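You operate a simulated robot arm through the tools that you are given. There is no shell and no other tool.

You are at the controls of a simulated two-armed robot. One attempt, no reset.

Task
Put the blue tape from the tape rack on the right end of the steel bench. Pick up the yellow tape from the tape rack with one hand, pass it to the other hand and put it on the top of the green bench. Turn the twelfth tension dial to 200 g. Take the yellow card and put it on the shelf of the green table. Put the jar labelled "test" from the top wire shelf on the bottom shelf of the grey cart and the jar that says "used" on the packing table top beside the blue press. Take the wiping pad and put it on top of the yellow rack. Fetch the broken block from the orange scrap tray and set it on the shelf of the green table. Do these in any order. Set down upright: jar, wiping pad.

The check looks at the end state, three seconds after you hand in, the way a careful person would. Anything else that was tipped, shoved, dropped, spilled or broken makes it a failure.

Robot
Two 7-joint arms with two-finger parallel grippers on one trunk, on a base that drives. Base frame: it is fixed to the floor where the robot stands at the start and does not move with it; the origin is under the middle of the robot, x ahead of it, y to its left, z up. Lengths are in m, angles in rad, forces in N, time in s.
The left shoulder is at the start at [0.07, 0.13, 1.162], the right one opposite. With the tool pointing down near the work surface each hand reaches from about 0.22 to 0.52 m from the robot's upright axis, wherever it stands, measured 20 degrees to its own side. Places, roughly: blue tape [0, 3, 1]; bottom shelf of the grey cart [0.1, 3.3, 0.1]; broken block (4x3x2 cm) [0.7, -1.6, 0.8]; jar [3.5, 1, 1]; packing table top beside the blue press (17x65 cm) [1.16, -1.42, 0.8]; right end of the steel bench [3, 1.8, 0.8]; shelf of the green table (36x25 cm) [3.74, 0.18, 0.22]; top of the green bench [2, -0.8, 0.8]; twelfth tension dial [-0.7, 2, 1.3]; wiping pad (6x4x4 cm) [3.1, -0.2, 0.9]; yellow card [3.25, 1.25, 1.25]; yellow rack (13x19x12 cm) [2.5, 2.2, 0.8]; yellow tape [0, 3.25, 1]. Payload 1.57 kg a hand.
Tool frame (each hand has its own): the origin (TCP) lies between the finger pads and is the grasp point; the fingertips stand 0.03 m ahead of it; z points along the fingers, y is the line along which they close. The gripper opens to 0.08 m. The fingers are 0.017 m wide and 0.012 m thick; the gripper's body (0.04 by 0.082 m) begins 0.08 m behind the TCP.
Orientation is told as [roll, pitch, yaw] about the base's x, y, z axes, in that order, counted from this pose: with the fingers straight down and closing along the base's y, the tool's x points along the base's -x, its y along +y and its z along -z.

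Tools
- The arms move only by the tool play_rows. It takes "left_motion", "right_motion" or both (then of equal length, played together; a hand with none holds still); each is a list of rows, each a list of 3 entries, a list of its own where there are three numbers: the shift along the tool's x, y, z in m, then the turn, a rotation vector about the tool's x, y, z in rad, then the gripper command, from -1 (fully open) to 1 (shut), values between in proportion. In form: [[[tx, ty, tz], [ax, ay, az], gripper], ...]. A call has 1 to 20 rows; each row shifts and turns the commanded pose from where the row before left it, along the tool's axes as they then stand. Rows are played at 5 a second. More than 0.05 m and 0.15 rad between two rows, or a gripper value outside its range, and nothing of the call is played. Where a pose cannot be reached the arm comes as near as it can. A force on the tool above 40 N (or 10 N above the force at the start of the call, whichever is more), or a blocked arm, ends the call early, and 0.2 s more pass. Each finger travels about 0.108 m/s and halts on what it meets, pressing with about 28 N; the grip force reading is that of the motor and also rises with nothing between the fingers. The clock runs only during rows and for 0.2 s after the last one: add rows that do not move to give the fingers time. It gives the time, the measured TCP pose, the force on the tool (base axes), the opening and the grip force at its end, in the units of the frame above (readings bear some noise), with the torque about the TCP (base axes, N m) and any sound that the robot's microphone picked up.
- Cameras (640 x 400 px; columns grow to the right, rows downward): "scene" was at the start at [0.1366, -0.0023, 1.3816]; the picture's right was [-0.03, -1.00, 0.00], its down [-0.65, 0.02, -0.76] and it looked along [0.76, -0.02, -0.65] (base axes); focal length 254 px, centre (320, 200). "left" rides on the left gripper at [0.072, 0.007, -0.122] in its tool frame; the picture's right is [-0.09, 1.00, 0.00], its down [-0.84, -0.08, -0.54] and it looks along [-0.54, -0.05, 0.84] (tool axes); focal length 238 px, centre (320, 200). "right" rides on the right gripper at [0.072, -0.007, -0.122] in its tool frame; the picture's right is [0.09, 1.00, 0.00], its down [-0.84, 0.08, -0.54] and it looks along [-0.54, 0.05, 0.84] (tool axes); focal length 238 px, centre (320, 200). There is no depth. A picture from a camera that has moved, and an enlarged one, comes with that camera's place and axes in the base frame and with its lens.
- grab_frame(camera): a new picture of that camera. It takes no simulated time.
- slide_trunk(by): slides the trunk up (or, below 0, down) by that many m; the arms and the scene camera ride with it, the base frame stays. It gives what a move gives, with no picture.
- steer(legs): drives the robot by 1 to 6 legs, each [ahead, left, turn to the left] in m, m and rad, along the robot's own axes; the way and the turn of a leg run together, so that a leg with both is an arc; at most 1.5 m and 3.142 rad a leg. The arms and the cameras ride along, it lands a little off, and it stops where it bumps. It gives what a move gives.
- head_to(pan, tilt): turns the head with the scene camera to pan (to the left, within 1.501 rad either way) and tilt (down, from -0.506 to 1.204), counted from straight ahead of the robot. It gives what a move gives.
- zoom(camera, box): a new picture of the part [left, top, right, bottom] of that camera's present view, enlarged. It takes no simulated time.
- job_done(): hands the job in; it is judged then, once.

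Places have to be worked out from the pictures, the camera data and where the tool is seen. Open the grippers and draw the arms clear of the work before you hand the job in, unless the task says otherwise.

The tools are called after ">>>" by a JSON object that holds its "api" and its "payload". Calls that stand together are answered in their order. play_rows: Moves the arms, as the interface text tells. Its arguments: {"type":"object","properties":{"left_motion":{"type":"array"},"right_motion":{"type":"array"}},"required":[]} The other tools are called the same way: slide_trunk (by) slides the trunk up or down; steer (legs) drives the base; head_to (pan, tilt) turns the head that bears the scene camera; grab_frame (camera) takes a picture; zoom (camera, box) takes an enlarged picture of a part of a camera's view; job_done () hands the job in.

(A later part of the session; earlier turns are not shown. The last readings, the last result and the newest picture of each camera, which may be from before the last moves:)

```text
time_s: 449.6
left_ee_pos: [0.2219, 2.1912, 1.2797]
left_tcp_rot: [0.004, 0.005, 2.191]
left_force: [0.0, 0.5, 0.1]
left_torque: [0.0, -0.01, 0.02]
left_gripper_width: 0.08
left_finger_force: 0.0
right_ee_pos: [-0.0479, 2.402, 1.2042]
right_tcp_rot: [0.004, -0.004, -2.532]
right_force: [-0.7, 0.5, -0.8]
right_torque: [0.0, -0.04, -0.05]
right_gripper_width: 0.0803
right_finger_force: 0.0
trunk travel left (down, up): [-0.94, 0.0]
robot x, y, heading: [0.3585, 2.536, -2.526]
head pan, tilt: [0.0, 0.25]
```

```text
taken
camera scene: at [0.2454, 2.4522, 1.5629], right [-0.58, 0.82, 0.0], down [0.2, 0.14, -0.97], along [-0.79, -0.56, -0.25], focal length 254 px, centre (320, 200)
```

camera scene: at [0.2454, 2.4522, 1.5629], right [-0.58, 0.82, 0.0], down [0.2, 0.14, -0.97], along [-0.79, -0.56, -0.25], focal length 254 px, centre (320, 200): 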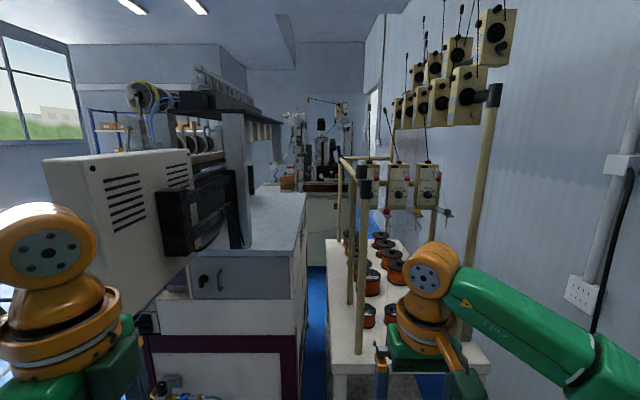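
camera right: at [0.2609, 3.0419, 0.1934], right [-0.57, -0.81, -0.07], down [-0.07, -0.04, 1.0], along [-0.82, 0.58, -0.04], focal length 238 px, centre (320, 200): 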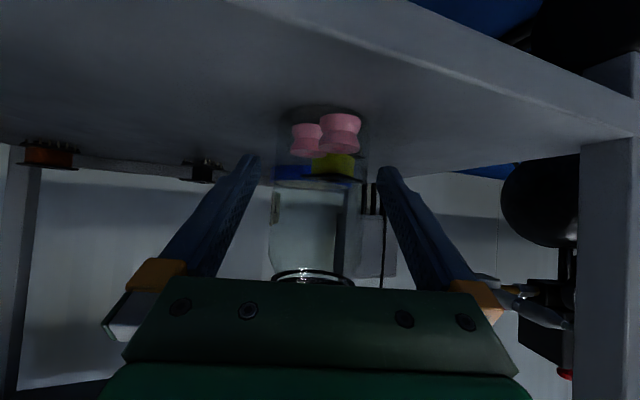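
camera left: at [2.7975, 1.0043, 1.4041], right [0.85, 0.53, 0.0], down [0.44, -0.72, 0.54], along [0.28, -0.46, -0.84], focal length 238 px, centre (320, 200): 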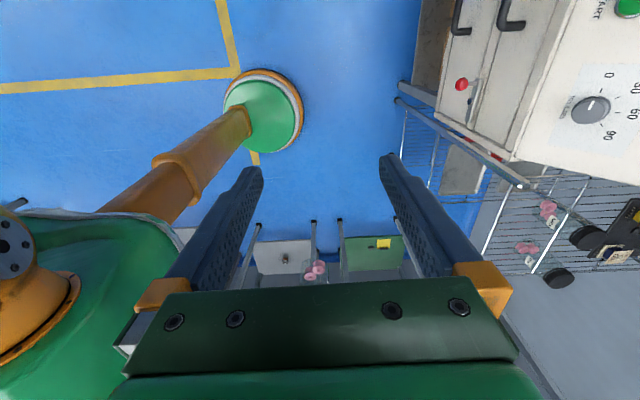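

>>> {"api": "zoom", "payload": {"camera": "scene", "box": [330, 145, 470, 235]}}

>>> {"api": "zoom", "payload": {"camera": "scene", "box": [350, 150, 400, 215]}}

```text
4.44 times, centred on (400, 190) of scene
camera zoom: at [0.2454, 2.4522, 1.5629], right [-0.58, 0.82, 0.0], down [0.2, 0.14, -0.97], along [-0.79, -0.56, -0.25], focal length 1128 px, centre (-36, 244)
```

zoom: 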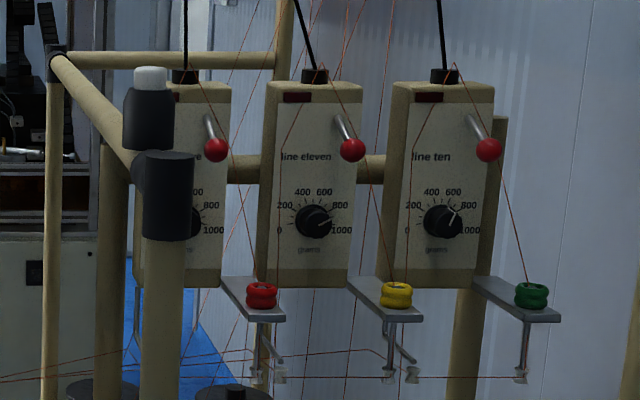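

```text
6.15 times, centred on (375, 182) of scene
camera zoom: at [0.2454, 2.4522, 1.5629], right [-0.58, 0.82, 0.0], down [0.2, 0.14, -0.97], along [-0.79, -0.56, -0.25], focal length 1562 px, centre (-18, 308)
```

zoom: 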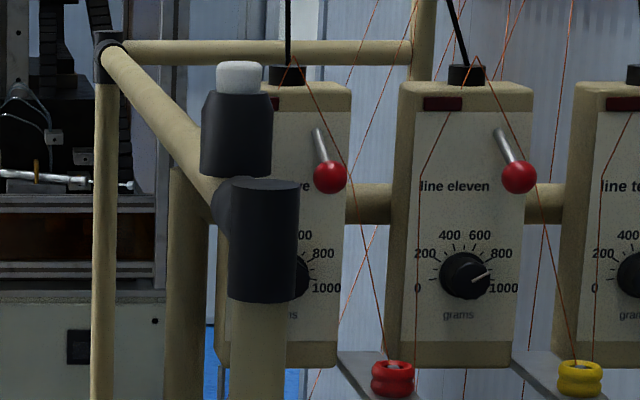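

Knob 12 is near (−0.70, 2.03, 1.325), with a frame post just left and in front of it. I'll come in from slightly to the right. Drive to a pre-position (carefully over the floor hoses).

>>> {"api": "steer", "payload": {"legs": [[0.15, -0.29, 0]]}}

>>> {"api": "grab_frame", "payload": {"camera": "scene"}}

>>> {"api": "zoom", "payload": {"camera": "scene", "box": [280, 140, 420, 230]}}

```text
time_s: 451.7
left_ee_pos: [-0.0643, 2.3399, 1.2809]
left_tcp_rot: [0.004, 0.0, 2.193]
left_force: [0.9, 0.4, 0.6]
left_torque: [0.0, 0.05, 0.0]
left_gripper_width: 0.08
left_finger_force: 0.0
right_ee_pos: [-0.3349, 2.5511, 1.2049]
right_tcp_rot: [0.0, -0.007, -2.532]
right_force: [1.3, 0.3, 0.9]
right_torque: [0.0, 0.02, 0.0]
right_gripper_width: 0.08
right_finger_force: 0.1
trunk travel left (down, up): [-0.94, 0.0]
robot x, y, heading: [0.0713, 2.687, -2.529]
head pan, tilt: [0.0, 0.25]
```

```text
taken
camera scene: at [-0.0393, 2.6008, 1.5631], right [-0.58, 0.82, 0.0], down [0.2, 0.14, -0.97], along [-0.79, -0.56, -0.25], focal length 254 px, centre (320, 200)
```

scene: 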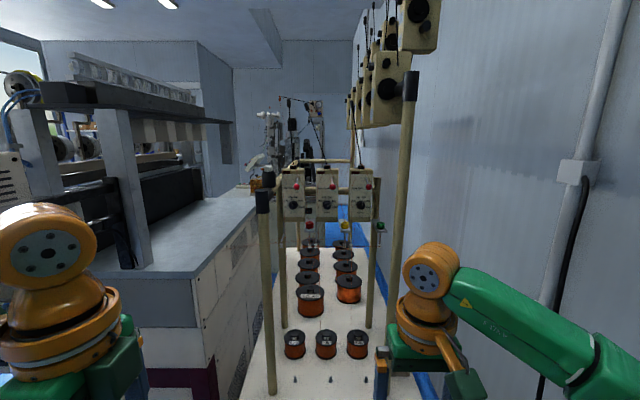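

```text
4.44 times, centred on (350, 185) of scene
camera zoom: at [-0.0393, 2.6008, 1.5631], right [-0.58, 0.82, 0.0], down [0.2, 0.14, -0.97], along [-0.79, -0.56, -0.25], focal length 1128 px, centre (187, 267)
```

zoom: 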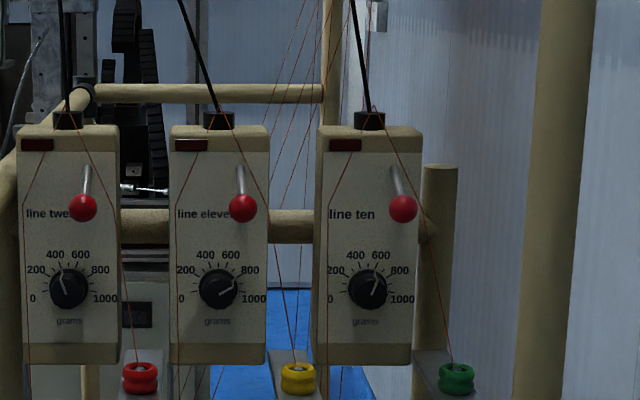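

Now dial twelve is visible: it points to about 400; it must go to 200, i.e. about 41° counter-clockwise. Zoom for precision.

>>> {"api": "zoom", "payload": {"camera": "scene", "box": [278, 170, 318, 225]}}

>>> {"api": "zoom", "payload": {"camera": "scene", "box": [230, 150, 330, 290]}}

```text
7.27 times, centred on (298, 198) of scene
camera zoom: at [-0.0393, 2.6008, 1.5631], right [-0.58, 0.82, 0.0], down [0.2, 0.14, -0.97], along [-0.79, -0.56, -0.25], focal length 1846 px, centre (480, 218)
```

zoom: 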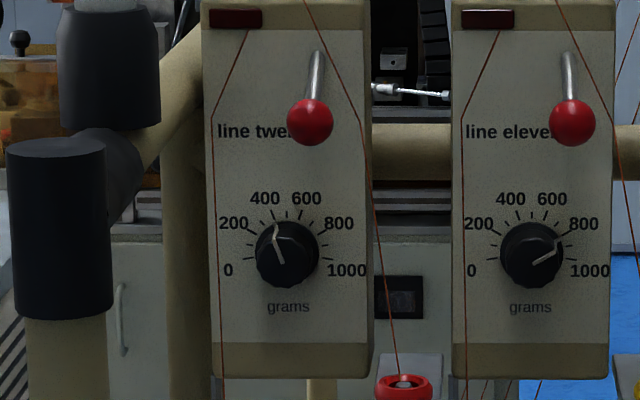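

```text
2.86 times, centred on (280, 220) of scene
camera zoom: at [-0.0393, 2.6008, 1.5631], right [-0.58, 0.82, 0.0], down [0.2, 0.14, -0.97], along [-0.79, -0.56, -0.25], focal length 725 px, centre (434, 143)
```

zoom: 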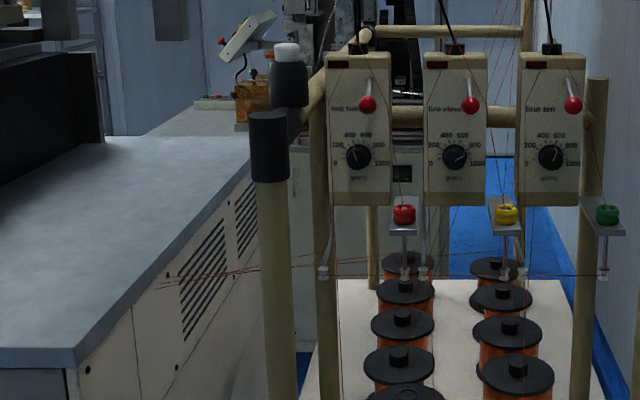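

Geometry refined: knob 12 at (−0.671, 2.047, 1.332), post .06 left and .22 in front of it. Check the left side (machine monitor) for arm clearance.

>>> {"api": "head_to", "payload": {"pan": 0.7, "tilt": 0.35}}

>>> {"api": "grab_frame", "payload": {"camera": "scene"}}

```text
time_s: 452.8
left_ee_pos: [-0.0672, 2.341, 1.2789]
left_tcp_rot: [0.002, 0.006, 2.194]
left_force: [-0.8, 0.3, -0.3]
left_torque: [0.0, 0.02, -0.02]
left_gripper_width: 0.0801
left_finger_force: 0.2
right_ee_pos: [-0.337, 2.5524, 1.205]
right_tcp_rot: [0.003, -0.003, -2.532]
right_force: [-0.1, -0.2, 0.2]
right_torque: [-0.03, -0.03, 0.01]
right_gripper_width: 0.08
right_finger_force: 0.1
trunk travel left (down, up): [-0.94, 0.0]
robot x, y, heading: [0.0702, 2.6861, -2.526]
head pan, tilt: [0.7, 0.351]
```

```text
taken
camera scene: at [0.0094, 2.5669, 1.5535], right [-0.97, 0.25, 0.0], down [0.09, 0.33, -0.94], along [-0.24, -0.91, -0.34], focal length 254 px, centre (320, 200)
```

scene: 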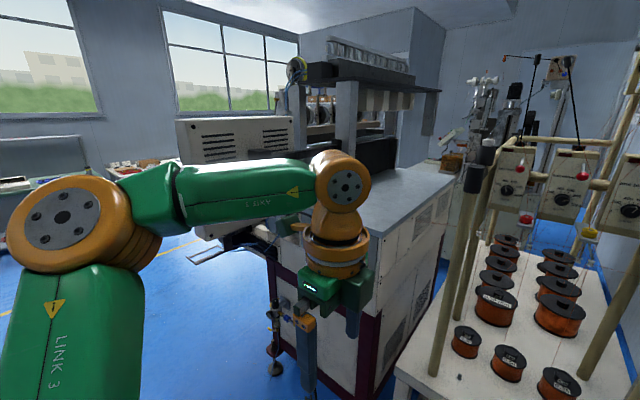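

The monitor is clear of the left arm. Tuck the left hand, turn slightly and move to a pre-stance 0.2 m short; then tilt the right tool horizontal.

>>> {"api": "play_rows", "payload": {"left_motion": [[[0, -0.04, 0], [0, 0, 0], -1], [[0, -0.04, 0], [0, 0, 0], -1], [[0, 0, 0], [0, 0, 0], -1]]}}

>>> {"api": "steer", "payload": {"legs": [[0, 0, 0.126], [0.178, 0.051, 0]]}}

>>> {"api": "play_rows", "payload": {"right_motion": [[[-0.02, 0, 0], [0, -0.145, 0], -0.05], [[-0.0198, 0, 0.0029], [0, -0.145, 0], -0.05], [[-0.0192, 0, 0.0057], [0, -0.145, 0], -0.05], [[-0.0181, 0, 0.0084], [0, -0.145, 0], -0.05], [[-0.0167, 0, 0.011], [0, -0.145, 0], -0.05], [[-0.0149, 0, 0.0133], [0, -0.145, 0], -0.05], [[-0.0129, 0, 0.0153], [0, -0.145, 0], -0.05], [[-0.0106, 0, 0.017], [0, -0.145, 0], -0.05], [[-0.008, 0, 0.0183], [0, -0.145, 0], -0.05], [[-0.0052, 0, 0.0193], [0, -0.145, 0], -0.05], [[-0.0024, 0, 0.0199], [0, -0.12, 0], -0.05], [[0, 0, 0], [0, 0, 0], -0.05]]}}

>>> {"api": "grab_frame", "payload": {"camera": "right"}}

>>> {"api": "head_to", "payload": {"pan": -0.1, "tilt": 0.4}}

>>> {"api": "grab_frame", "payload": {"camera": "scene"}}

```text
time_s: 453.6
left_ee_pos: [-0.0045, 2.3865, 1.2798]
left_tcp_rot: [0.001, 0.005, 2.191]
left_force: [-1.3, -0.4, 0.3]
left_torque: [0.04, 0.01, 0.01]
left_gripper_width: 0.0802
left_finger_force: 0.1
right_ee_pos: [-0.3375, 2.5529, 1.2042]
right_tcp_rot: [0.003, -0.003, -2.532]
right_force: [-0.9, 0.2, 0.2]
right_torque: [0.03, 0.0, 0.03]
right_gripper_width: 0.0797
right_finger_force: 0.0
trunk travel left (down, up): [-0.94, 0.0]
robot x, y, heading: [0.0737, 2.6861, -2.528]
head pan, tilt: [0.7, 0.351]
```

```text
time_s: 455.7
left_ee_pos: [-0.0582, 2.2248, 1.2802]
left_tcp_rot: [0.007, 0.005, 2.321]
left_force: [-0.3, 0.0, 0.2]
left_torque: [-0.02, 0.02, -0.01]
left_gripper_width: 0.0801
left_finger_force: 0.0
right_ee_pos: [-0.4084, 2.3486, 1.2068]
right_tcp_rot: [0.004, -0.008, -2.405]
right_force: [1.0, -0.4, 0.1]
right_torque: [-0.03, 0.02, -0.02]
right_gripper_width: 0.0799
right_finger_force: 0.1
trunk travel left (down, up): [-0.94, 0.0]
robot x, y, heading: [-0.0198, 2.5297, -2.394]
head pan, tilt: [0.7, 0.351]
```

```text
time_s: 458.3
left_ee_pos: [-0.0628, 2.2225, 1.2806]
left_tcp_rot: [0.003, 0.006, 2.321]
left_force: [-0.6, -0.1, -0.1]
left_torque: [0.01, -0.02, 0.0]
left_gripper_width: 0.0802
left_finger_force: 0.1
right_ee_pos: [-0.5195, 2.1628, 1.2386]
right_tcp_rot: [0.476, -1.561, -2.898]
right_force: [-0.1, 0.1, 0.2]
right_torque: [-0.01, 0.02, 0.02]
right_gripper_width: 0.0421
right_finger_force: 0.0
right hand out of reach, approached as far as the arm can: row 9, 10, 11
trunk travel left (down, up): [-0.94, 0.0]
robot x, y, heading: [-0.0227, 2.5335, -2.399]
head pan, tilt: [0.7, 0.351]
```

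```text
taken
camera right: at [-0.4289, 2.2476, 1.1662], right [0.66, -0.75, -0.09], down [0.45, 0.3, 0.84], along [-0.6, -0.59, 0.53], focal length 238 px, centre (320, 200)
```

right: 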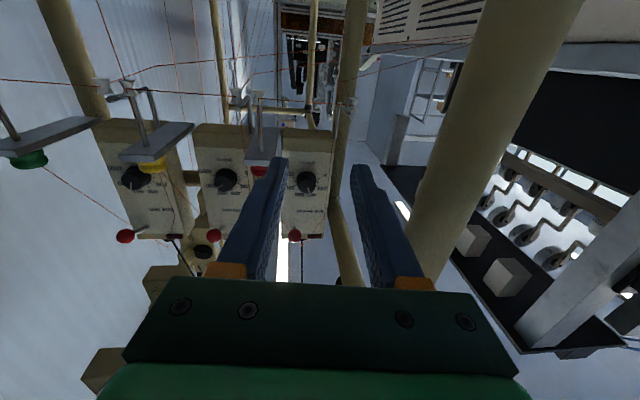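

```text
time_s: 459.4
left_ee_pos: [-0.0611, 2.2214, 1.2808]
left_tcp_rot: [0.004, 0.005, 2.32]
left_force: [0.2, -0.1, 1.4]
left_torque: [0.02, 0.0, 0.01]
left_gripper_width: 0.0798
left_finger_force: 0.1
right_ee_pos: [-0.516, 2.1599, 1.2385]
right_tcp_rot: [0.274, -1.56, -2.695]
right_force: [0.0, -0.4, -0.2]
right_torque: [-0.03, -0.03, -0.01]
right_gripper_width: 0.0417
right_finger_force: 0.0
trunk travel left (down, up): [-0.94, 0.0]
robot x, y, heading: [-0.0212, 2.5241, -2.397]
head pan, tilt: [-0.099, 0.4]
```

```text
taken
camera scene: at [-0.1318, 2.4393, 1.549], right [-0.6, 0.8, 0.0], down [0.31, 0.23, -0.92], along [-0.74, -0.55, -0.39], focal length 254 px, centre (320, 200)
```

scene: 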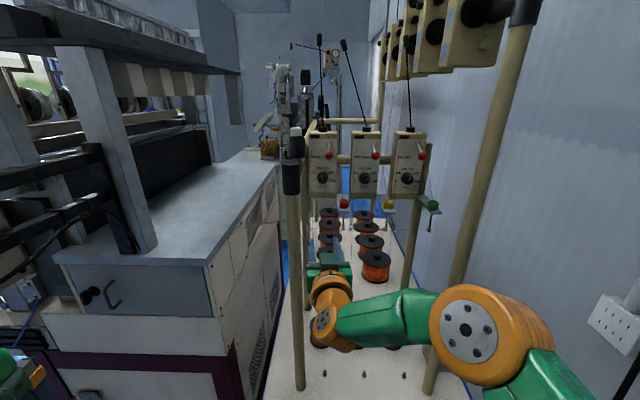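

The hand is between the post and units, pointing at dial 12 from 0.19 m but 9 cm low. Raise it, correct the heading, and pre-roll the gripper clockwise ~0.55 rad.

>>> {"api": "play_rows", "payload": {"right_motion": [[[-0.03, -0.005, 0], [-0.047, 0, 0], -0.05], [[-0.03, -0.005, 0], [0, 0, 0], -0.05], [[-0.03, -0.005, 0], [0, 0, 0], -0.05], [[0, 0, 0], [0, 0, 0.1375], -0.05], [[0, 0, 0], [0, 0, 0.1375], -0.05], [[0, 0, 0], [0, 0, 0.1375], -0.05], [[0, 0, 0], [0, 0, 0.1375], -0.05], [[0, 0, 0], [0, 0, 0], -0.05]]}}

>>> {"api": "grab_frame", "payload": {"camera": "right"}}

>>> {"api": "grab_frame", "payload": {"camera": "scene"}}

```text
time_s: 461.2
left_ee_pos: [-0.0607, 2.2222, 1.2806]
left_tcp_rot: [0.004, 0.006, 2.321]
left_force: [0.6, 0.0, 0.2]
left_torque: [0.0, -0.03, 0.01]
left_gripper_width: 0.0801
left_finger_force: 0.0
right_ee_pos: [-0.5184, 2.1653, 1.3358]
right_tcp_rot: [1.579, -1.015, 2.347]
right_force: [0.2, 0.1, 0.3]
right_torque: [-0.05, 0.01, -0.05]
right_gripper_width: 0.0421
right_finger_force: 0.0
right hand out of reach, approached as far as the arm can: row 1
trunk travel left (down, up): [-0.94, 0.0]
robot x, y, heading: [-0.0232, 2.527, -2.395]
head pan, tilt: [-0.099, 0.4]
```

```text
taken
camera right: at [-0.4081, 2.2283, 1.269], right [0.63, -0.63, 0.45], down [0.12, 0.65, 0.75], along [-0.76, -0.42, 0.49], focal length 238 px, centre (320, 200)
```

right: 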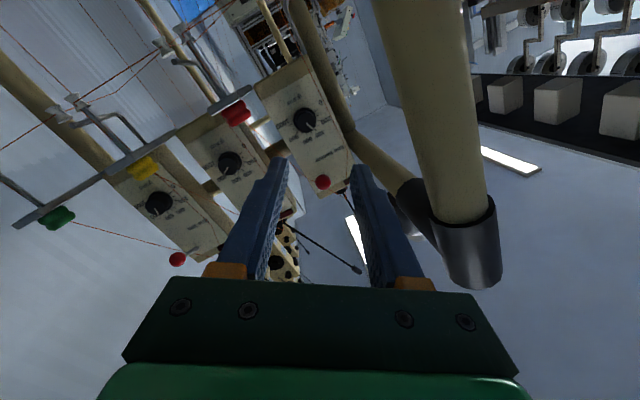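

```text
taken
camera scene: at [-0.1319, 2.4395, 1.549], right [-0.6, 0.8, 0.0], down [0.31, 0.23, -0.92], along [-0.74, -0.55, -0.39], focal length 254 px, centre (320, 200)
```

scene: 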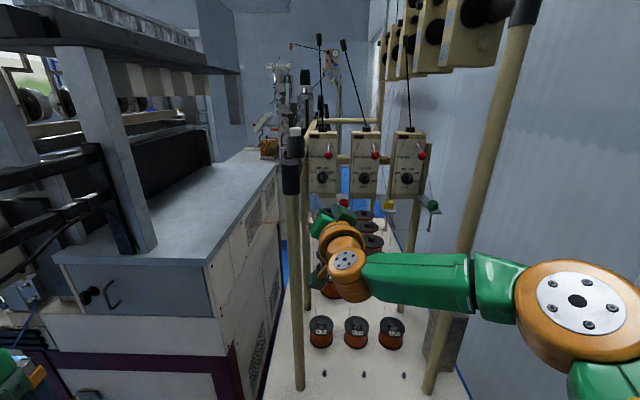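

The camera confirms the knob position. Centre the tool axis on it, then drive in slowly.

>>> {"api": "play_rows", "payload": {"right_motion": [[[-0.0087, -0.0227, 0], [0, 0, 0], -0.05], [[0, 0, 0], [0, 0, 0], -0.05]]}}

>>> {"api": "steer", "payload": {"legs": [[0.1, 0.004, 0]]}}

>>> {"api": "grab_frame", "payload": {"camera": "right"}}

>>> {"api": "grab_frame", "payload": {"camera": "scene"}}

```text
time_s: 461.8
left_ee_pos: [-0.0599, 2.2213, 1.2805]
left_tcp_rot: [0.004, 0.006, 2.321]
left_force: [0.8, 0.7, 0.3]
left_torque: [0.0, 0.02, 0.0]
left_gripper_width: 0.0799
left_finger_force: 0.1
right_ee_pos: [-0.5349, 2.1825, 1.3313]
right_tcp_rot: [1.578, -1.018, 2.347]
right_force: [-1.4, 0.2, -0.3]
right_torque: [0.01, 0.03, 0.02]
right_gripper_width: 0.0421
right_finger_force: 0.0
trunk travel left (down, up): [-0.94, 0.0]
robot x, y, heading: [-0.0254, 2.5292, -2.399]
head pan, tilt: [-0.099, 0.4]
```

```text
time_s: 463.0
left_ee_pos: [-0.1247, 2.1579, 1.2816]
left_tcp_rot: [0.01, 0.005, 2.318]
left_force: [0.3, 0.2, 0.0]
left_torque: [-0.02, 0.04, 0.04]
left_gripper_width: 0.08
left_finger_force: 0.0
right_ee_pos: [-0.5987, 2.1195, 1.3358]
right_tcp_rot: [1.592, -1.017, 2.335]
right_force: [0.2, 0.9, 0.8]
right_torque: [0.01, -0.01, -0.02]
right_gripper_width: 0.0422
right_finger_force: 0.0
trunk travel left (down, up): [-0.94, 0.0]
robot x, y, heading: [-0.0928, 2.4605, -2.395]
head pan, tilt: [-0.099, 0.4]
```

```text
taken
camera right: at [-0.4888, 2.182, 1.2684], right [0.64, -0.63, 0.44], down [0.13, 0.65, 0.75], along [-0.76, -0.42, 0.5], focal length 238 px, centre (320, 200)
```

right: 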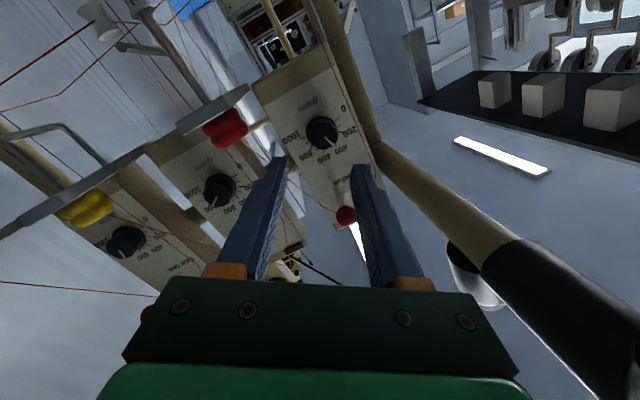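

```text
taken
camera scene: at [-0.1945, 2.3775, 1.55], right [-0.6, 0.8, 0.0], down [0.31, 0.23, -0.92], along [-0.74, -0.56, -0.38], focal length 254 px, centre (320, 200)
```

scene: 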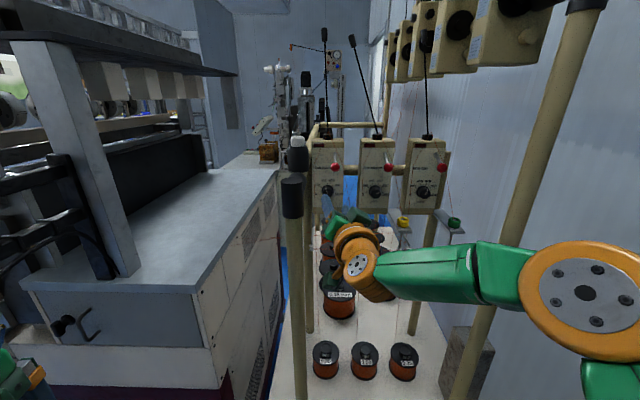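

>>> {"api": "play_rows", "payload": {"right_motion": [[[0.005, 0.001, 0], [0, 0, 0], -0.05], [[0, 0, 0], [0, 0, 0], -0.05]]}}

>>> {"api": "zoom", "payload": {"camera": "right", "box": [250, 60, 410, 240]}}

```text
time_s: 463.6
left_ee_pos: [-0.1292, 2.1534, 1.2802]
left_tcp_rot: [0.005, 0.005, 2.319]
left_force: [0.2, 0.4, -0.4]
left_torque: [0.02, 0.03, 0.03]
left_gripper_width: 0.0797
left_finger_force: 0.0
right_ee_pos: [-0.6005, 2.1123, 1.3289]
right_tcp_rot: [1.582, -1.018, 2.343]
right_force: [-0.2, 0.2, 0.2]
right_torque: [0.02, -0.01, 0.0]
right_gripper_width: 0.0417
right_finger_force: 0.1
trunk travel left (down, up): [-0.94, 0.0]
robot x, y, heading: [-0.0931, 2.4562, -2.397]
head pan, tilt: [-0.099, 0.4]
```

```text
2.22 times, centred on (330, 150) of right
camera zoom: at [-0.491, 2.1752, 1.262], right [0.63, -0.63, 0.44], down [0.12, 0.65, 0.75], along [-0.76, -0.42, 0.49], focal length 530 px, centre (298, 311)
```

zoom: 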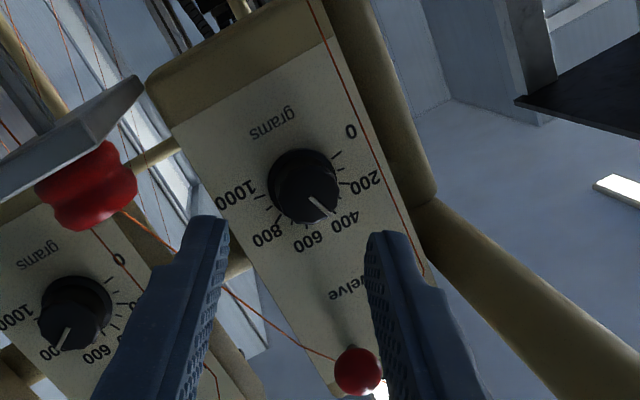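

Well aligned; pointer at 400 confirmed. Move in another 5 cm and re-check.

>>> {"api": "play_rows", "payload": {"right_motion": [[[-0.004, 0.0, 0], [0, 0, 0], -0.05], [[0, 0, 0], [0, 0, 0], -0.05]]}}

>>> {"api": "steer", "payload": {"legs": [[0.05, 0.002, 0]]}}

>>> {"api": "play_rows", "payload": {"right_motion": [[[0, 0, 0], [0, 0, 0], -0.05], [[0, 0, 0], [0, 0, 0], -0.05]]}}

>>> {"api": "zoom", "payload": {"camera": "right", "box": [250, 80, 410, 260]}}

>>> {"api": "zoom", "payload": {"camera": "scene", "box": [260, 130, 460, 310]}}

```text
time_s: 464.2
left_ee_pos: [-0.1305, 2.1531, 1.2797]
left_tcp_rot: [0.005, 0.006, 2.321]
left_force: [0.9, 0.2, 0.6]
left_torque: [0.01, 0.01, 0.03]
left_gripper_width: 0.0801
left_finger_force: 0.0
right_ee_pos: [-0.6042, 2.1133, 1.331]
right_tcp_rot: [1.579, -1.018, 2.347]
right_force: [-0.1, -0.4, -0.4]
right_torque: [-0.01, -0.03, -0.05]
right_gripper_width: 0.0418
right_finger_force: 0.0
trunk travel left (down, up): [-0.94, 0.0]
robot x, y, heading: [-0.092, 2.4599, -2.397]
head pan, tilt: [-0.099, 0.4]
```

```text
time_s: 465.1
left_ee_pos: [-0.1619, 2.1199, 1.2808]
left_tcp_rot: [0.009, 0.005, 2.32]
left_force: [0.0, -0.6, 0.4]
left_torque: [-0.05, 0.03, 0.01]
left_gripper_width: 0.0799
left_finger_force: 0.2
right_ee_pos: [-0.6371, 2.0803, 1.3346]
right_tcp_rot: [1.587, -1.017, 2.341]
right_force: [0.9, -0.1, 0.6]
right_torque: [0.02, -0.02, -0.01]
right_gripper_width: 0.0422
right_finger_force: 0.1
trunk travel left (down, up): [-0.94, 0.0]
robot x, y, heading: [-0.1297, 2.4236, -2.397]
head pan, tilt: [-0.099, 0.4]
```

```text
time_s: 465.7
left_ee_pos: [-0.1647, 2.1182, 1.2812]
left_tcp_rot: [0.006, 0.006, 2.318]
left_force: [0.3, -0.1, -1.2]
left_torque: [0.01, 0.0, -0.02]
left_gripper_width: 0.08
left_finger_force: 0.1
right_ee_pos: [-0.6393, 2.0784, 1.3301]
right_tcp_rot: [1.583, -1.018, 2.344]
right_force: [-0.3, 0.4, 0.3]
right_torque: [-0.03, -0.06, -0.02]
right_gripper_width: 0.0418
right_finger_force: 0.1
trunk travel left (down, up): [-0.94, 0.0]
robot x, y, heading: [-0.1269, 2.4248, -2.399]
head pan, tilt: [-0.099, 0.4]
```

```text
2.22 times, centred on (330, 170) of right
camera zoom: at [-0.5291, 2.1411, 1.265], right [0.63, -0.63, 0.44], down [0.12, 0.65, 0.75], along [-0.76, -0.42, 0.49], focal length 530 px, centre (298, 267)
```

zoom: 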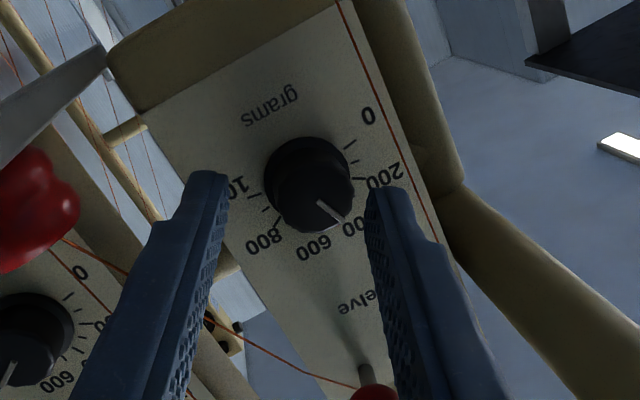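

```text
2.22 times, centred on (360, 220) of scene
camera zoom: at [-0.2359, 2.3361, 1.5492], right [-0.6, 0.8, 0.0], down [0.31, 0.23, -0.92], along [-0.74, -0.55, -0.39], focal length 564 px, centre (231, 156)
```

zoom: 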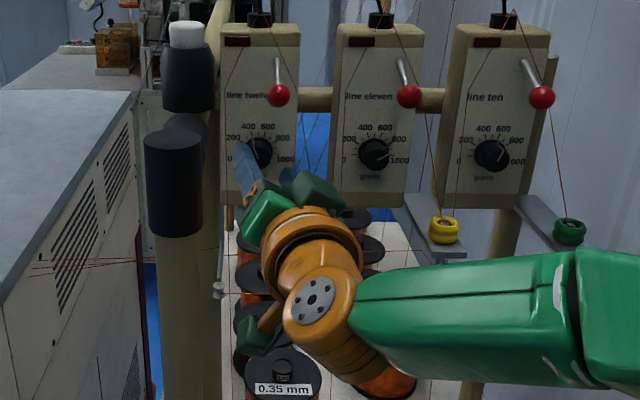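

Correct 4 mm laterally and advance 2.7 cm so the fingers straddle the knob.

>>> {"api": "play_rows", "payload": {"right_motion": [[[-0.001, 0.004, 0.007], [0, 0, 0], -0.05], [[0, 0, 0.01], [0, 0, 0], -0.05], [[0, 0, 0.009], [0, 0, 0], -0.05], [[0, 0, 0], [0, 0, 0], -0.05]]}}

>>> {"api": "zoom", "payload": {"camera": "right", "box": [250, 80, 410, 260]}}

```text
time_s: 466.7
left_ee_pos: [-0.1587, 2.1234, 1.2816]
left_tcp_rot: [0.013, 0.004, 2.321]
left_force: [-0.2, -0.8, -0.4]
left_torque: [0.0, 0.01, 0.0]
left_gripper_width: 0.08
left_finger_force: 0.0
right_ee_pos: [-0.6462, 2.0636, 1.3366]
right_tcp_rot: [1.585, -1.018, 2.344]
right_force: [21.3, 15.8, -19.2]
right_torque: [0.18, -1.17, -0.78]
right_gripper_width: 0.0478
right_finger_force: 3.2
trunk travel left (down, up): [-0.94, 0.0]
robot x, y, heading: [-0.1272, 2.4251, -2.398]
head pan, tilt: [-0.099, 0.4]
```

```text
2.22 times, centred on (330, 170) of right
camera zoom: at [-0.5371, 2.1265, 1.2696], right [0.64, -0.63, 0.44], down [0.12, 0.65, 0.75], along [-0.76, -0.42, 0.49], focal length 530 px, centre (298, 267)
```

zoom: 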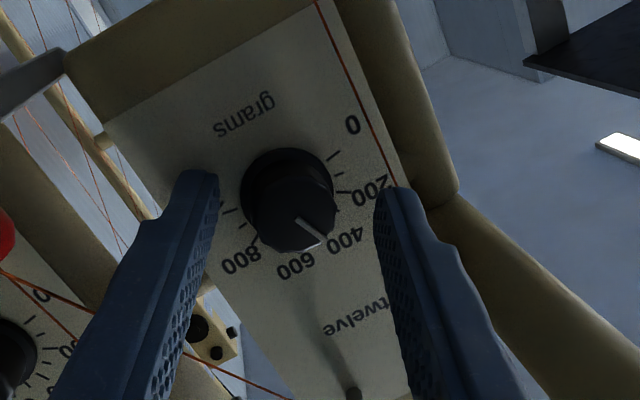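

Contact: the fingertips seem to press the panel. Back off a few mm and look at the readings.

>>> {"api": "play_rows", "payload": {"right_motion": [[[0, 0, -0.006], [0, 0, 0], -0.05], [[0, 0, 0], [0, 0, 0], -0.05], [[0, 0, 0], [0, 0, 0], -0.05]]}}

>>> {"api": "grab_frame", "payload": {"camera": "right"}}

>>> {"api": "zoom", "payload": {"camera": "scene", "box": [290, 150, 390, 250]}}

```text
time_s: 467.5
left_ee_pos: [-0.1616, 2.1192, 1.2804]
left_tcp_rot: [0.008, 0.004, 2.319]
left_force: [0.5, 0.0, 0.8]
left_torque: [0.0, 0.0, 0.05]
left_gripper_width: 0.0801
left_finger_force: 0.1
right_ee_pos: [-0.6474, 2.0644, 1.3357]
right_tcp_rot: [1.589, -1.02, 2.337]
right_force: [12.8, 8.4, -9.7]
right_torque: [0.07, -0.61, -0.4]
right_gripper_width: 0.0449
right_finger_force: 1.7
trunk travel left (down, up): [-0.94, 0.0]
robot x, y, heading: [-0.1304, 2.428, -2.393]
head pan, tilt: [-0.099, 0.4]
```

```text
taken
camera right: at [-0.5379, 2.1271, 1.2697], right [0.64, -0.63, 0.44], down [0.13, 0.65, 0.75], along [-0.76, -0.42, 0.49], focal length 238 px, centre (320, 200)
```

right: 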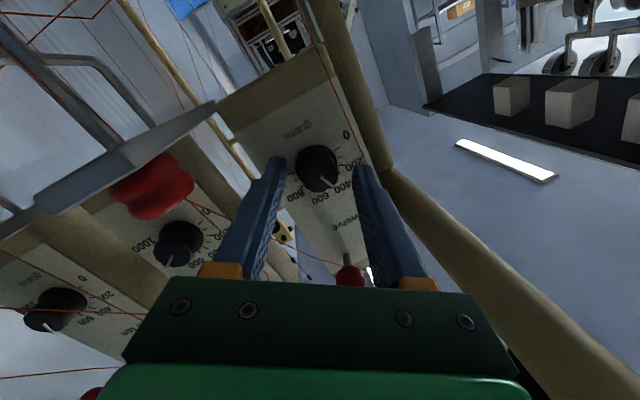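

```text
4.00 times, centred on (340, 200) of scene
camera zoom: at [-0.2319, 2.3385, 1.5497], right [-0.6, 0.8, 0.0], down [0.31, 0.23, -0.92], along [-0.74, -0.56, -0.38], focal length 1015 px, centre (240, 200)
```

zoom: 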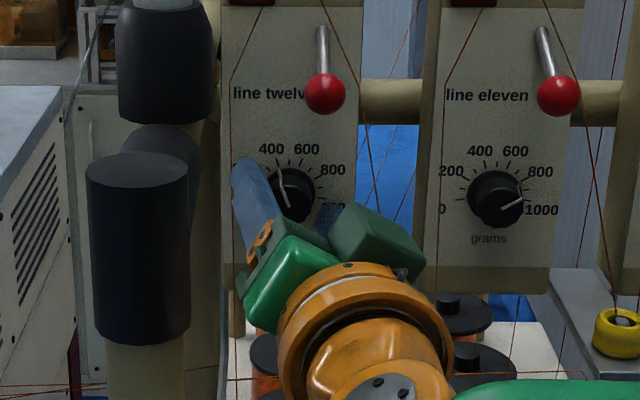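

>>> {"api": "play_rows", "payload": {"right_motion": [[[0, 0, -0.008], [0, 0, 0], -0.05], [[0, 0, 0], [0, 0, 0], -0.05], [[0, 0, 0], [0, 0, 0], -0.05]]}}

>>> {"api": "zoom", "payload": {"camera": "right", "box": [230, 110, 410, 300]}}

```text
time_s: 468.3
left_ee_pos: [-0.1673, 2.1158, 1.2804]
left_tcp_rot: [0.004, 0.004, 2.32]
left_force: [-0.6, -0.8, -0.2]
left_torque: [0.02, 0.0, 0.01]
left_gripper_width: 0.0799
left_finger_force: 0.0
right_ee_pos: [-0.6477, 2.0651, 1.3324]
right_tcp_rot: [1.58, -1.017, 2.348]
right_force: [0.4, 0.0, 0.1]
right_torque: [-0.01, 0.0, -0.02]
right_gripper_width: 0.0421
right_finger_force: 0.1
trunk travel left (down, up): [-0.94, 0.0]
robot x, y, heading: [-0.1293, 2.4219, -2.398]
head pan, tilt: [-0.099, 0.4]
```

```text
2.11 times, centred on (320, 205) of right
camera zoom: at [-0.537, 2.1288, 1.2671], right [0.63, -0.63, 0.44], down [0.12, 0.65, 0.75], along [-0.76, -0.42, 0.49], focal length 502 px, centre (320, 190)
```

zoom: 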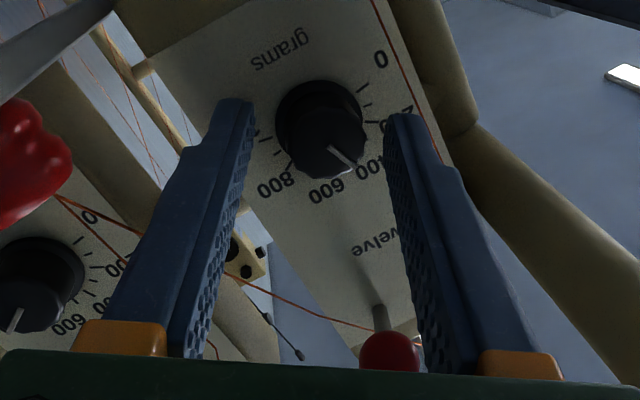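

Free of force, tips just off the panel with the knob between them. Close on the knob.

>>> {"api": "play_rows", "payload": {"right_motion": [[[0, 0, -0.001], [0, 0, 0], 0.1], [[0, 0, 0], [0, 0, 0], 0.25], [[0, 0, 0], [0, 0, 0], 0.4], [[0, 0, 0], [0, 0, 0], 0.5], [[0, 0, 0], [0, 0, 0], 0.5]]}}

>>> {"api": "zoom", "payload": {"camera": "right", "box": [230, 110, 410, 300]}}

```text
time_s: 469.5
left_ee_pos: [-0.166, 2.1153, 1.2811]
left_tcp_rot: [0.004, 0.007, 2.32]
left_force: [0.6, -1.3, 0.2]
left_torque: [-0.01, 0.0, 0.04]
left_gripper_width: 0.0803
left_finger_force: 0.0
right_ee_pos: [-0.6458, 2.0681, 1.3328]
right_tcp_rot: [1.581, -1.017, 2.348]
right_force: [-0.4, 0.2, 2.0]
right_torque: [0.14, -0.19, -0.09]
right_gripper_width: 0.0276
right_finger_force: 38.3
trunk travel left (down, up): [-0.94, 0.0]
robot x, y, heading: [-0.1307, 2.4186, -2.398]
head pan, tilt: [-0.099, 0.4]
```

```text
2.11 times, centred on (320, 205) of right
camera zoom: at [-0.536, 2.1296, 1.2673], right [0.63, -0.63, 0.44], down [0.12, 0.65, 0.75], along [-0.76, -0.42, 0.49], focal length 502 px, centre (320, 190)
```

zoom: 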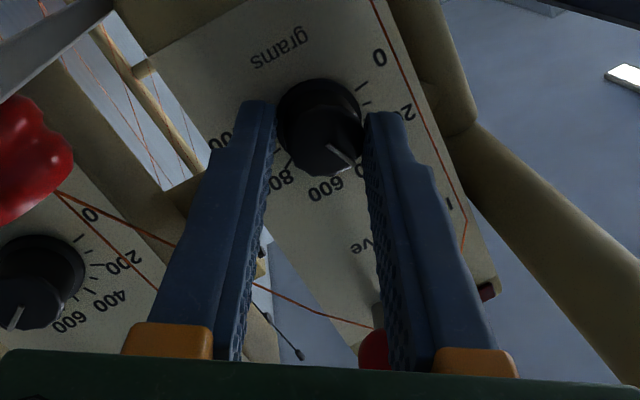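

Gripped. Rotate counter-clockwise about the dial's axis by ~0.7 rad in steps.

>>> {"api": "play_rows", "payload": {"right_motion": [[[0, 0, 0], [0.0127, 0.0216, -0.1406], 0.5], [[0, 0, 0], [0.0127, 0.0216, -0.1406], 0.5], [[0, 0, 0], [0.0127, 0.0216, -0.1406], 0.5], [[0, 0, 0], [0.0127, 0.0216, -0.1406], 0.5], [[0, 0, 0], [0, 0, 0], 0.5]]}}

>>> {"api": "zoom", "payload": {"camera": "right", "box": [230, 110, 410, 300]}}

>>> {"api": "zoom", "payload": {"camera": "scene", "box": [290, 150, 390, 250]}}

```text
time_s: 470.7
left_ee_pos: [-0.1655, 2.1162, 1.2806]
left_tcp_rot: [0.006, 0.003, 2.32]
left_force: [0.4, -0.7, 0.4]
left_torque: [-0.03, 0.0, -0.01]
left_gripper_width: 0.08
left_finger_force: 0.1
right_ee_pos: [-0.6454, 2.0667, 1.3342]
right_tcp_rot: [-0.154, -1.482, -2.232]
right_force: [-6.3, -6.1, 21.6]
right_torque: [-0.47, 0.52, -0.28]
right_gripper_width: 0.0275
right_finger_force: 38.0
trunk travel left (down, up): [-0.94, 0.0]
robot x, y, heading: [-0.1295, 2.4218, -2.395]
head pan, tilt: [-0.099, 0.4]
```

```text
2.11 times, centred on (320, 205) of right
camera zoom: at [-0.5565, 2.1602, 1.2736], right [0.69, -0.72, -0.11], down [0.4, 0.26, 0.88], along [-0.6, -0.65, 0.46], focal length 502 px, centre (320, 190)
```

zoom: 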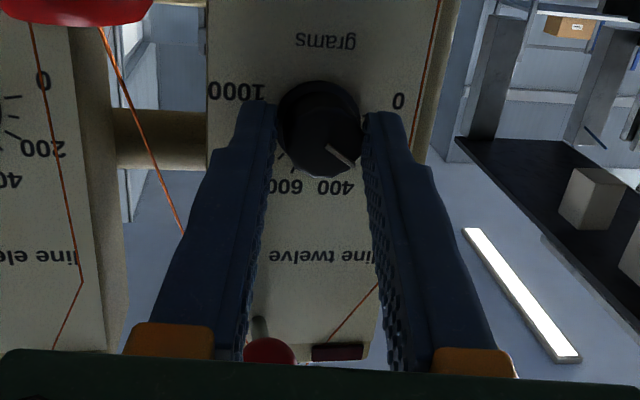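

```text
4.00 times, centred on (340, 200) of scene
camera zoom: at [-0.2359, 2.3343, 1.5493], right [-0.6, 0.8, 0.0], down [0.31, 0.23, -0.92], along [-0.74, -0.55, -0.39], focal length 1015 px, centre (240, 200)
```

zoom: 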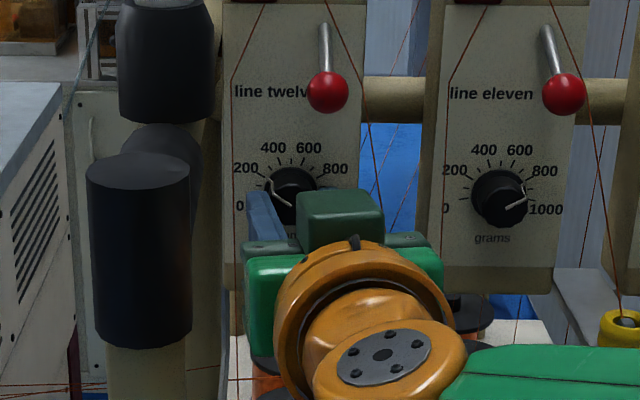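

The pointer is now about −53° (≈240 g). Turn the last 0.14 rad, easing the vertical force slightly.

>>> {"api": "play_rows", "payload": {"right_motion": [[[-0.001, 0, 0], [0.0127, 0.0216, -0.1406], 0.5], [[0, 0, 0], [0, 0, 0], 0.5], [[0, 0, 0], [0, 0, 0], 0.5]]}}

>>> {"api": "zoom", "payload": {"camera": "right", "box": [230, 110, 410, 300]}}

>>> {"api": "zoom", "payload": {"camera": "scene", "box": [290, 150, 390, 250]}}

```text
time_s: 471.5
left_ee_pos: [-0.1647, 2.1169, 1.2804]
left_tcp_rot: [0.005, 0.003, 2.32]
left_force: [0.4, 0.4, -0.8]
left_torque: [-0.03, 0.02, -0.01]
left_gripper_width: 0.0802
left_finger_force: 0.1
right_ee_pos: [-0.6456, 2.0668, 1.3348]
right_tcp_rot: [-0.948, -1.381, -1.443]
right_force: [-5.8, -4.6, 18.3]
right_torque: [-0.49, 0.62, -0.24]
right_gripper_width: 0.0271
right_finger_force: 37.6
trunk travel left (down, up): [-0.94, 0.0]
robot x, y, heading: [-0.1306, 2.4249, -2.392]
head pan, tilt: [-0.099, 0.4]
```

```text
2.11 times, centred on (320, 205) of right
camera zoom: at [-0.5609, 2.1674, 1.2786], right [0.68, -0.7, -0.24], down [0.47, 0.15, 0.87], along [-0.57, -0.7, 0.43], focal length 502 px, centre (320, 190)
```

zoom: 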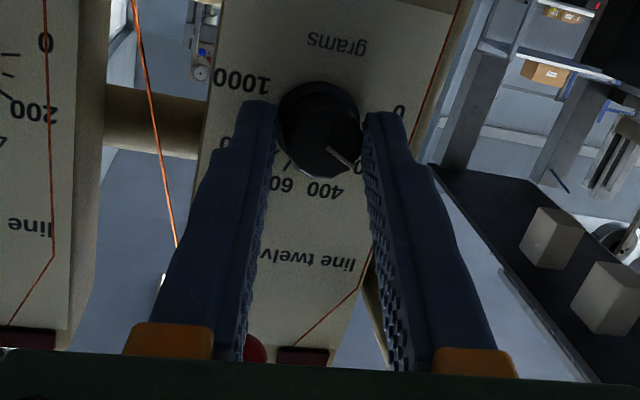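

```text
4.00 times, centred on (340, 200) of scene
camera zoom: at [-0.2354, 2.335, 1.5492], right [-0.6, 0.8, 0.0], down [0.31, 0.23, -0.92], along [-0.74, -0.55, -0.39], focal length 1015 px, centre (240, 200)
```

zoom: 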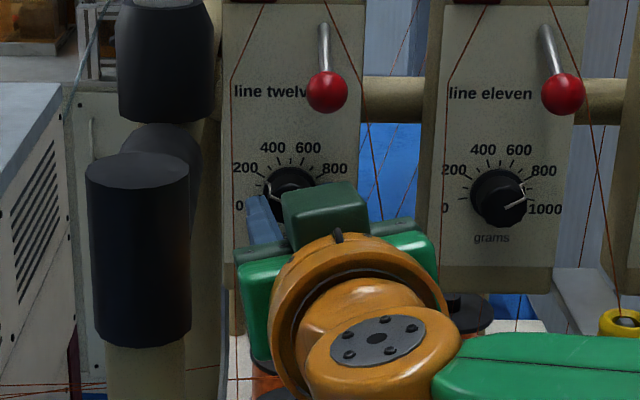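

The pointer now lines up with the 200 tick. Release gently, retreat a little and verify.

>>> {"api": "play_rows", "payload": {"right_motion": [[[0, 0, 0], [0, 0, 0], 0.2], [[0, 0, 0], [0, 0, 0], -0.05], [[0, 0, 0], [0, 0, 0], -0.1], [[0, 0, -0.02], [0, 0, 0], -0.1], [[0, 0, -0.03], [0, 0, 0], -0.1], [[0, 0, 0], [0, 0, 0], -0.1]]}}

>>> {"api": "zoom", "payload": {"camera": "right", "box": [250, 80, 410, 240]}}

>>> {"api": "zoom", "payload": {"camera": "scene", "box": [300, 165, 360, 215]}}

```text
time_s: 472.9
left_ee_pos: [-0.1663, 2.1169, 1.2806]
left_tcp_rot: [0.004, 0.006, 2.32]
left_force: [0.4, -0.4, -0.6]
left_torque: [0.02, 0.04, -0.04]
left_gripper_width: 0.0801
left_finger_force: 0.0
right_ee_pos: [-0.6097, 2.0984, 1.3396]
right_tcp_rot: [-0.937, -1.381, -1.452]
right_force: [0.1, -0.6, -0.1]
right_torque: [-0.02, 0.0, -0.01]
right_gripper_width: 0.044
right_finger_force: 0.0
trunk travel left (down, up): [-0.94, 0.0]
robot x, y, heading: [-0.1316, 2.4227, -2.398]
head pan, tilt: [-0.099, 0.4]
```

```text
2.50 times, centred on (330, 160) of right
camera zoom: at [-0.5257, 2.1997, 1.2832], right [0.68, -0.7, -0.24], down [0.47, 0.15, 0.87], along [-0.57, -0.7, 0.43], focal length 596 px, centre (295, 300)
```

zoom: 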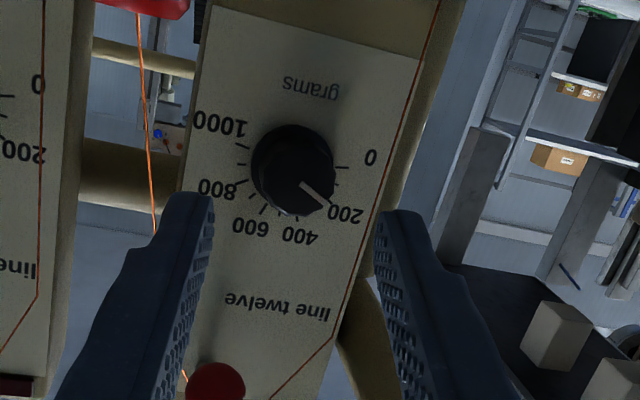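

```text
8.00 times, centred on (330, 190) of scene
camera zoom: at [-0.2376, 2.3342, 1.549], right [-0.6, 0.8, 0.0], down [0.31, 0.23, -0.92], along [-0.74, -0.55, -0.39], focal length 2031 px, centre (240, 280)
```

zoom: 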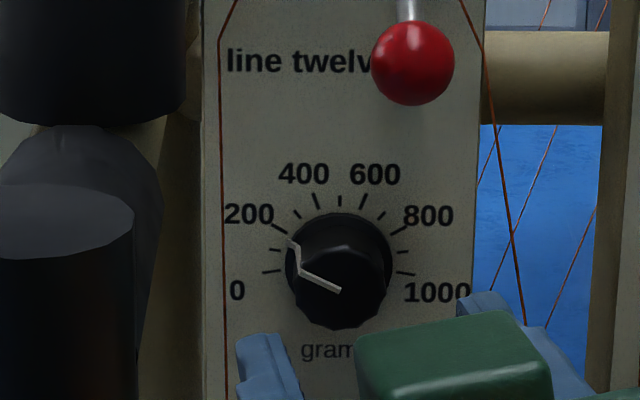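

>>> {"api": "zoom", "payload": {"camera": "right", "box": [300, 105, 370, 175]}}

```text
5.71 times, centred on (335, 140) of right
camera zoom: at [-0.5257, 2.1997, 1.2832], right [0.68, -0.7, -0.24], down [0.47, 0.15, 0.87], along [-0.57, -0.7, 0.43], focal length 1362 px, centre (234, 543)
```

zoom: 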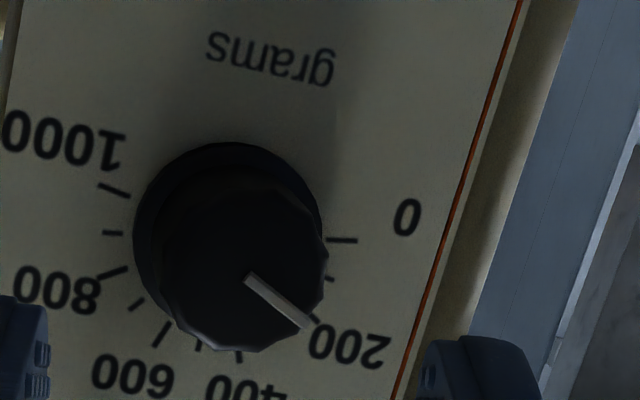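

By affine fit the pointer is at ≈−63°, i.e. ≈195–200 g. Good. Withdraw straight back out of the frame.

>>> {"api": "steer", "payload": {"legs": [[-0.18, -0.007, 0]]}}

>>> {"api": "grab_frame", "payload": {"camera": "scene"}}

>>> {"api": "zoom", "payload": {"camera": "scene", "box": [290, 150, 400, 240]}}

```text
time_s: 474.4
left_ee_pos: [-0.0458, 2.2377, 1.2792]
left_tcp_rot: [0.0, 0.006, 2.317]
left_force: [0.1, 0.0, -0.4]
left_torque: [0.04, 0.01, 0.01]
left_gripper_width: 0.0801
left_finger_force: 0.0
right_ee_pos: [-0.4889, 2.2226, 1.3372]
right_tcp_rot: [-0.92, -1.379, -1.474]
right_force: [0.3, 0.1, 0.4]
right_torque: [0.01, -0.03, -0.02]
right_gripper_width: 0.0441
right_finger_force: 0.0
trunk travel left (down, up): [-0.94, 0.0]
robot x, y, heading: [-0.0041, 2.5522, -2.403]
head pan, tilt: [-0.099, 0.4]
```

```text
taken
camera scene: at [-0.1159, 2.4558, 1.5484], right [-0.6, 0.8, 0.0], down [0.31, 0.24, -0.92], along [-0.74, -0.55, -0.39], focal length 254 px, centre (320, 200)
```

scene: 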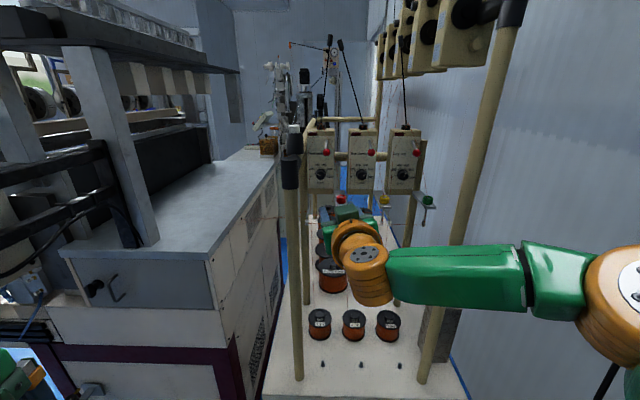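

```text
4.44 times, centred on (345, 195) of scene
camera zoom: at [-0.1159, 2.4558, 1.5484], right [-0.6, 0.8, 0.0], down [0.31, 0.24, -0.92], along [-0.74, -0.55, -0.39], focal length 1128 px, centre (209, 222)
```

zoom: 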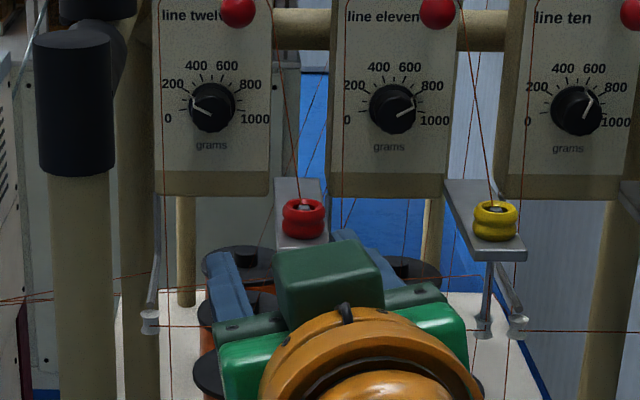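

Dial 12 now reads 200 and the neighbours are untouched. Back off further and untilt the right tool.

>>> {"api": "steer", "payload": {"legs": [[-0.15, 0.0, 0]]}}

>>> {"api": "play_rows", "payload": {"right_motion": [[[0, 0, -0.02], [0, 0, 0.083], -1], [[0, 0, -0.02], [0, 0, 0.083], -1], [[0.0, 0, -0.02], [0, 0.143, 0], -1], [[0.0028, 0, -0.0198], [0, 0.143, 0], -1], [[0.0056, 0, -0.0192], [0, 0.143, 0], -1], [[0.0083, 0, -0.0182], [0, 0.143, 0], -1], [[0.0108, 0, -0.0168], [0, 0.143, 0], -1], [[0.0131, 0, -0.0151], [0, 0.143, 0], -1], [[0.0151, 0, -0.0131], [0, 0.143, 0], -1], [[0.0168, 0, -0.0108], [0, 0.143, 0], -1], [[0.0182, 0, -0.0083], [0, 0.143, 0], -1], [[0.0192, 0, -0.0056], [0, 0.143, 0], -1], [[0.0198, 0, -0.0028], [0, 0.143, 0], -1], [[0, 0, 0], [0, 0, 0], -1]]}}

>>> {"api": "grab_frame", "payload": {"camera": "scene"}}

```text
time_s: 475.8
left_ee_pos: [0.0625, 2.3359, 1.2789]
left_tcp_rot: [-0.003, 0.004, 2.316]
left_force: [-0.2, 0.1, -1.0]
left_torque: [0.01, -0.01, 0.03]
left_gripper_width: 0.08
left_finger_force: 0.1
right_ee_pos: [-0.3812, 2.3217, 1.3368]
right_tcp_rot: [-0.915, -1.378, -1.476]
right_force: [0.0, -0.7, -0.7]
right_torque: [-0.03, 0.03, -0.04]
right_gripper_width: 0.0437
right_finger_force: 0.0
trunk travel left (down, up): [-0.94, 0.0]
robot x, y, heading: [0.1007, 2.6468, -2.402]
head pan, tilt: [-0.099, 0.4]
```

```text
time_s: 478.8
left_ee_pos: [0.0675, 2.3407, 1.2801]
left_tcp_rot: [0.004, 0.005, 2.319]
left_force: [0.3, 0.0, 1.1]
left_torque: [0.02, 0.02, -0.04]
left_gripper_width: 0.0798
left_finger_force: 0.0
right_ee_pos: [-0.1859, 2.4997, 1.3691]
right_tcp_rot: [0.014, 0.115, -2.401]
right_force: [0.1, 0.8, 1.0]
right_torque: [0.02, 0.0, 0.0]
right_gripper_width: 0.0798
right_finger_force: 0.1
trunk travel left (down, up): [-0.94, 0.0]
robot x, y, heading: [0.1061, 2.6471, -2.402]
head pan, tilt: [-0.099, 0.4]
```

```text
taken
camera scene: at [-0.0036, 2.5589, 1.549], right [-0.6, 0.8, 0.0], down [0.31, 0.23, -0.92], along [-0.74, -0.55, -0.39], focal length 254 px, centre (320, 200)
```

scene: 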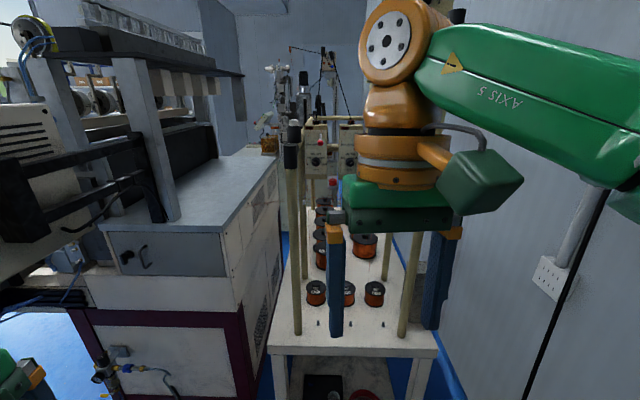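

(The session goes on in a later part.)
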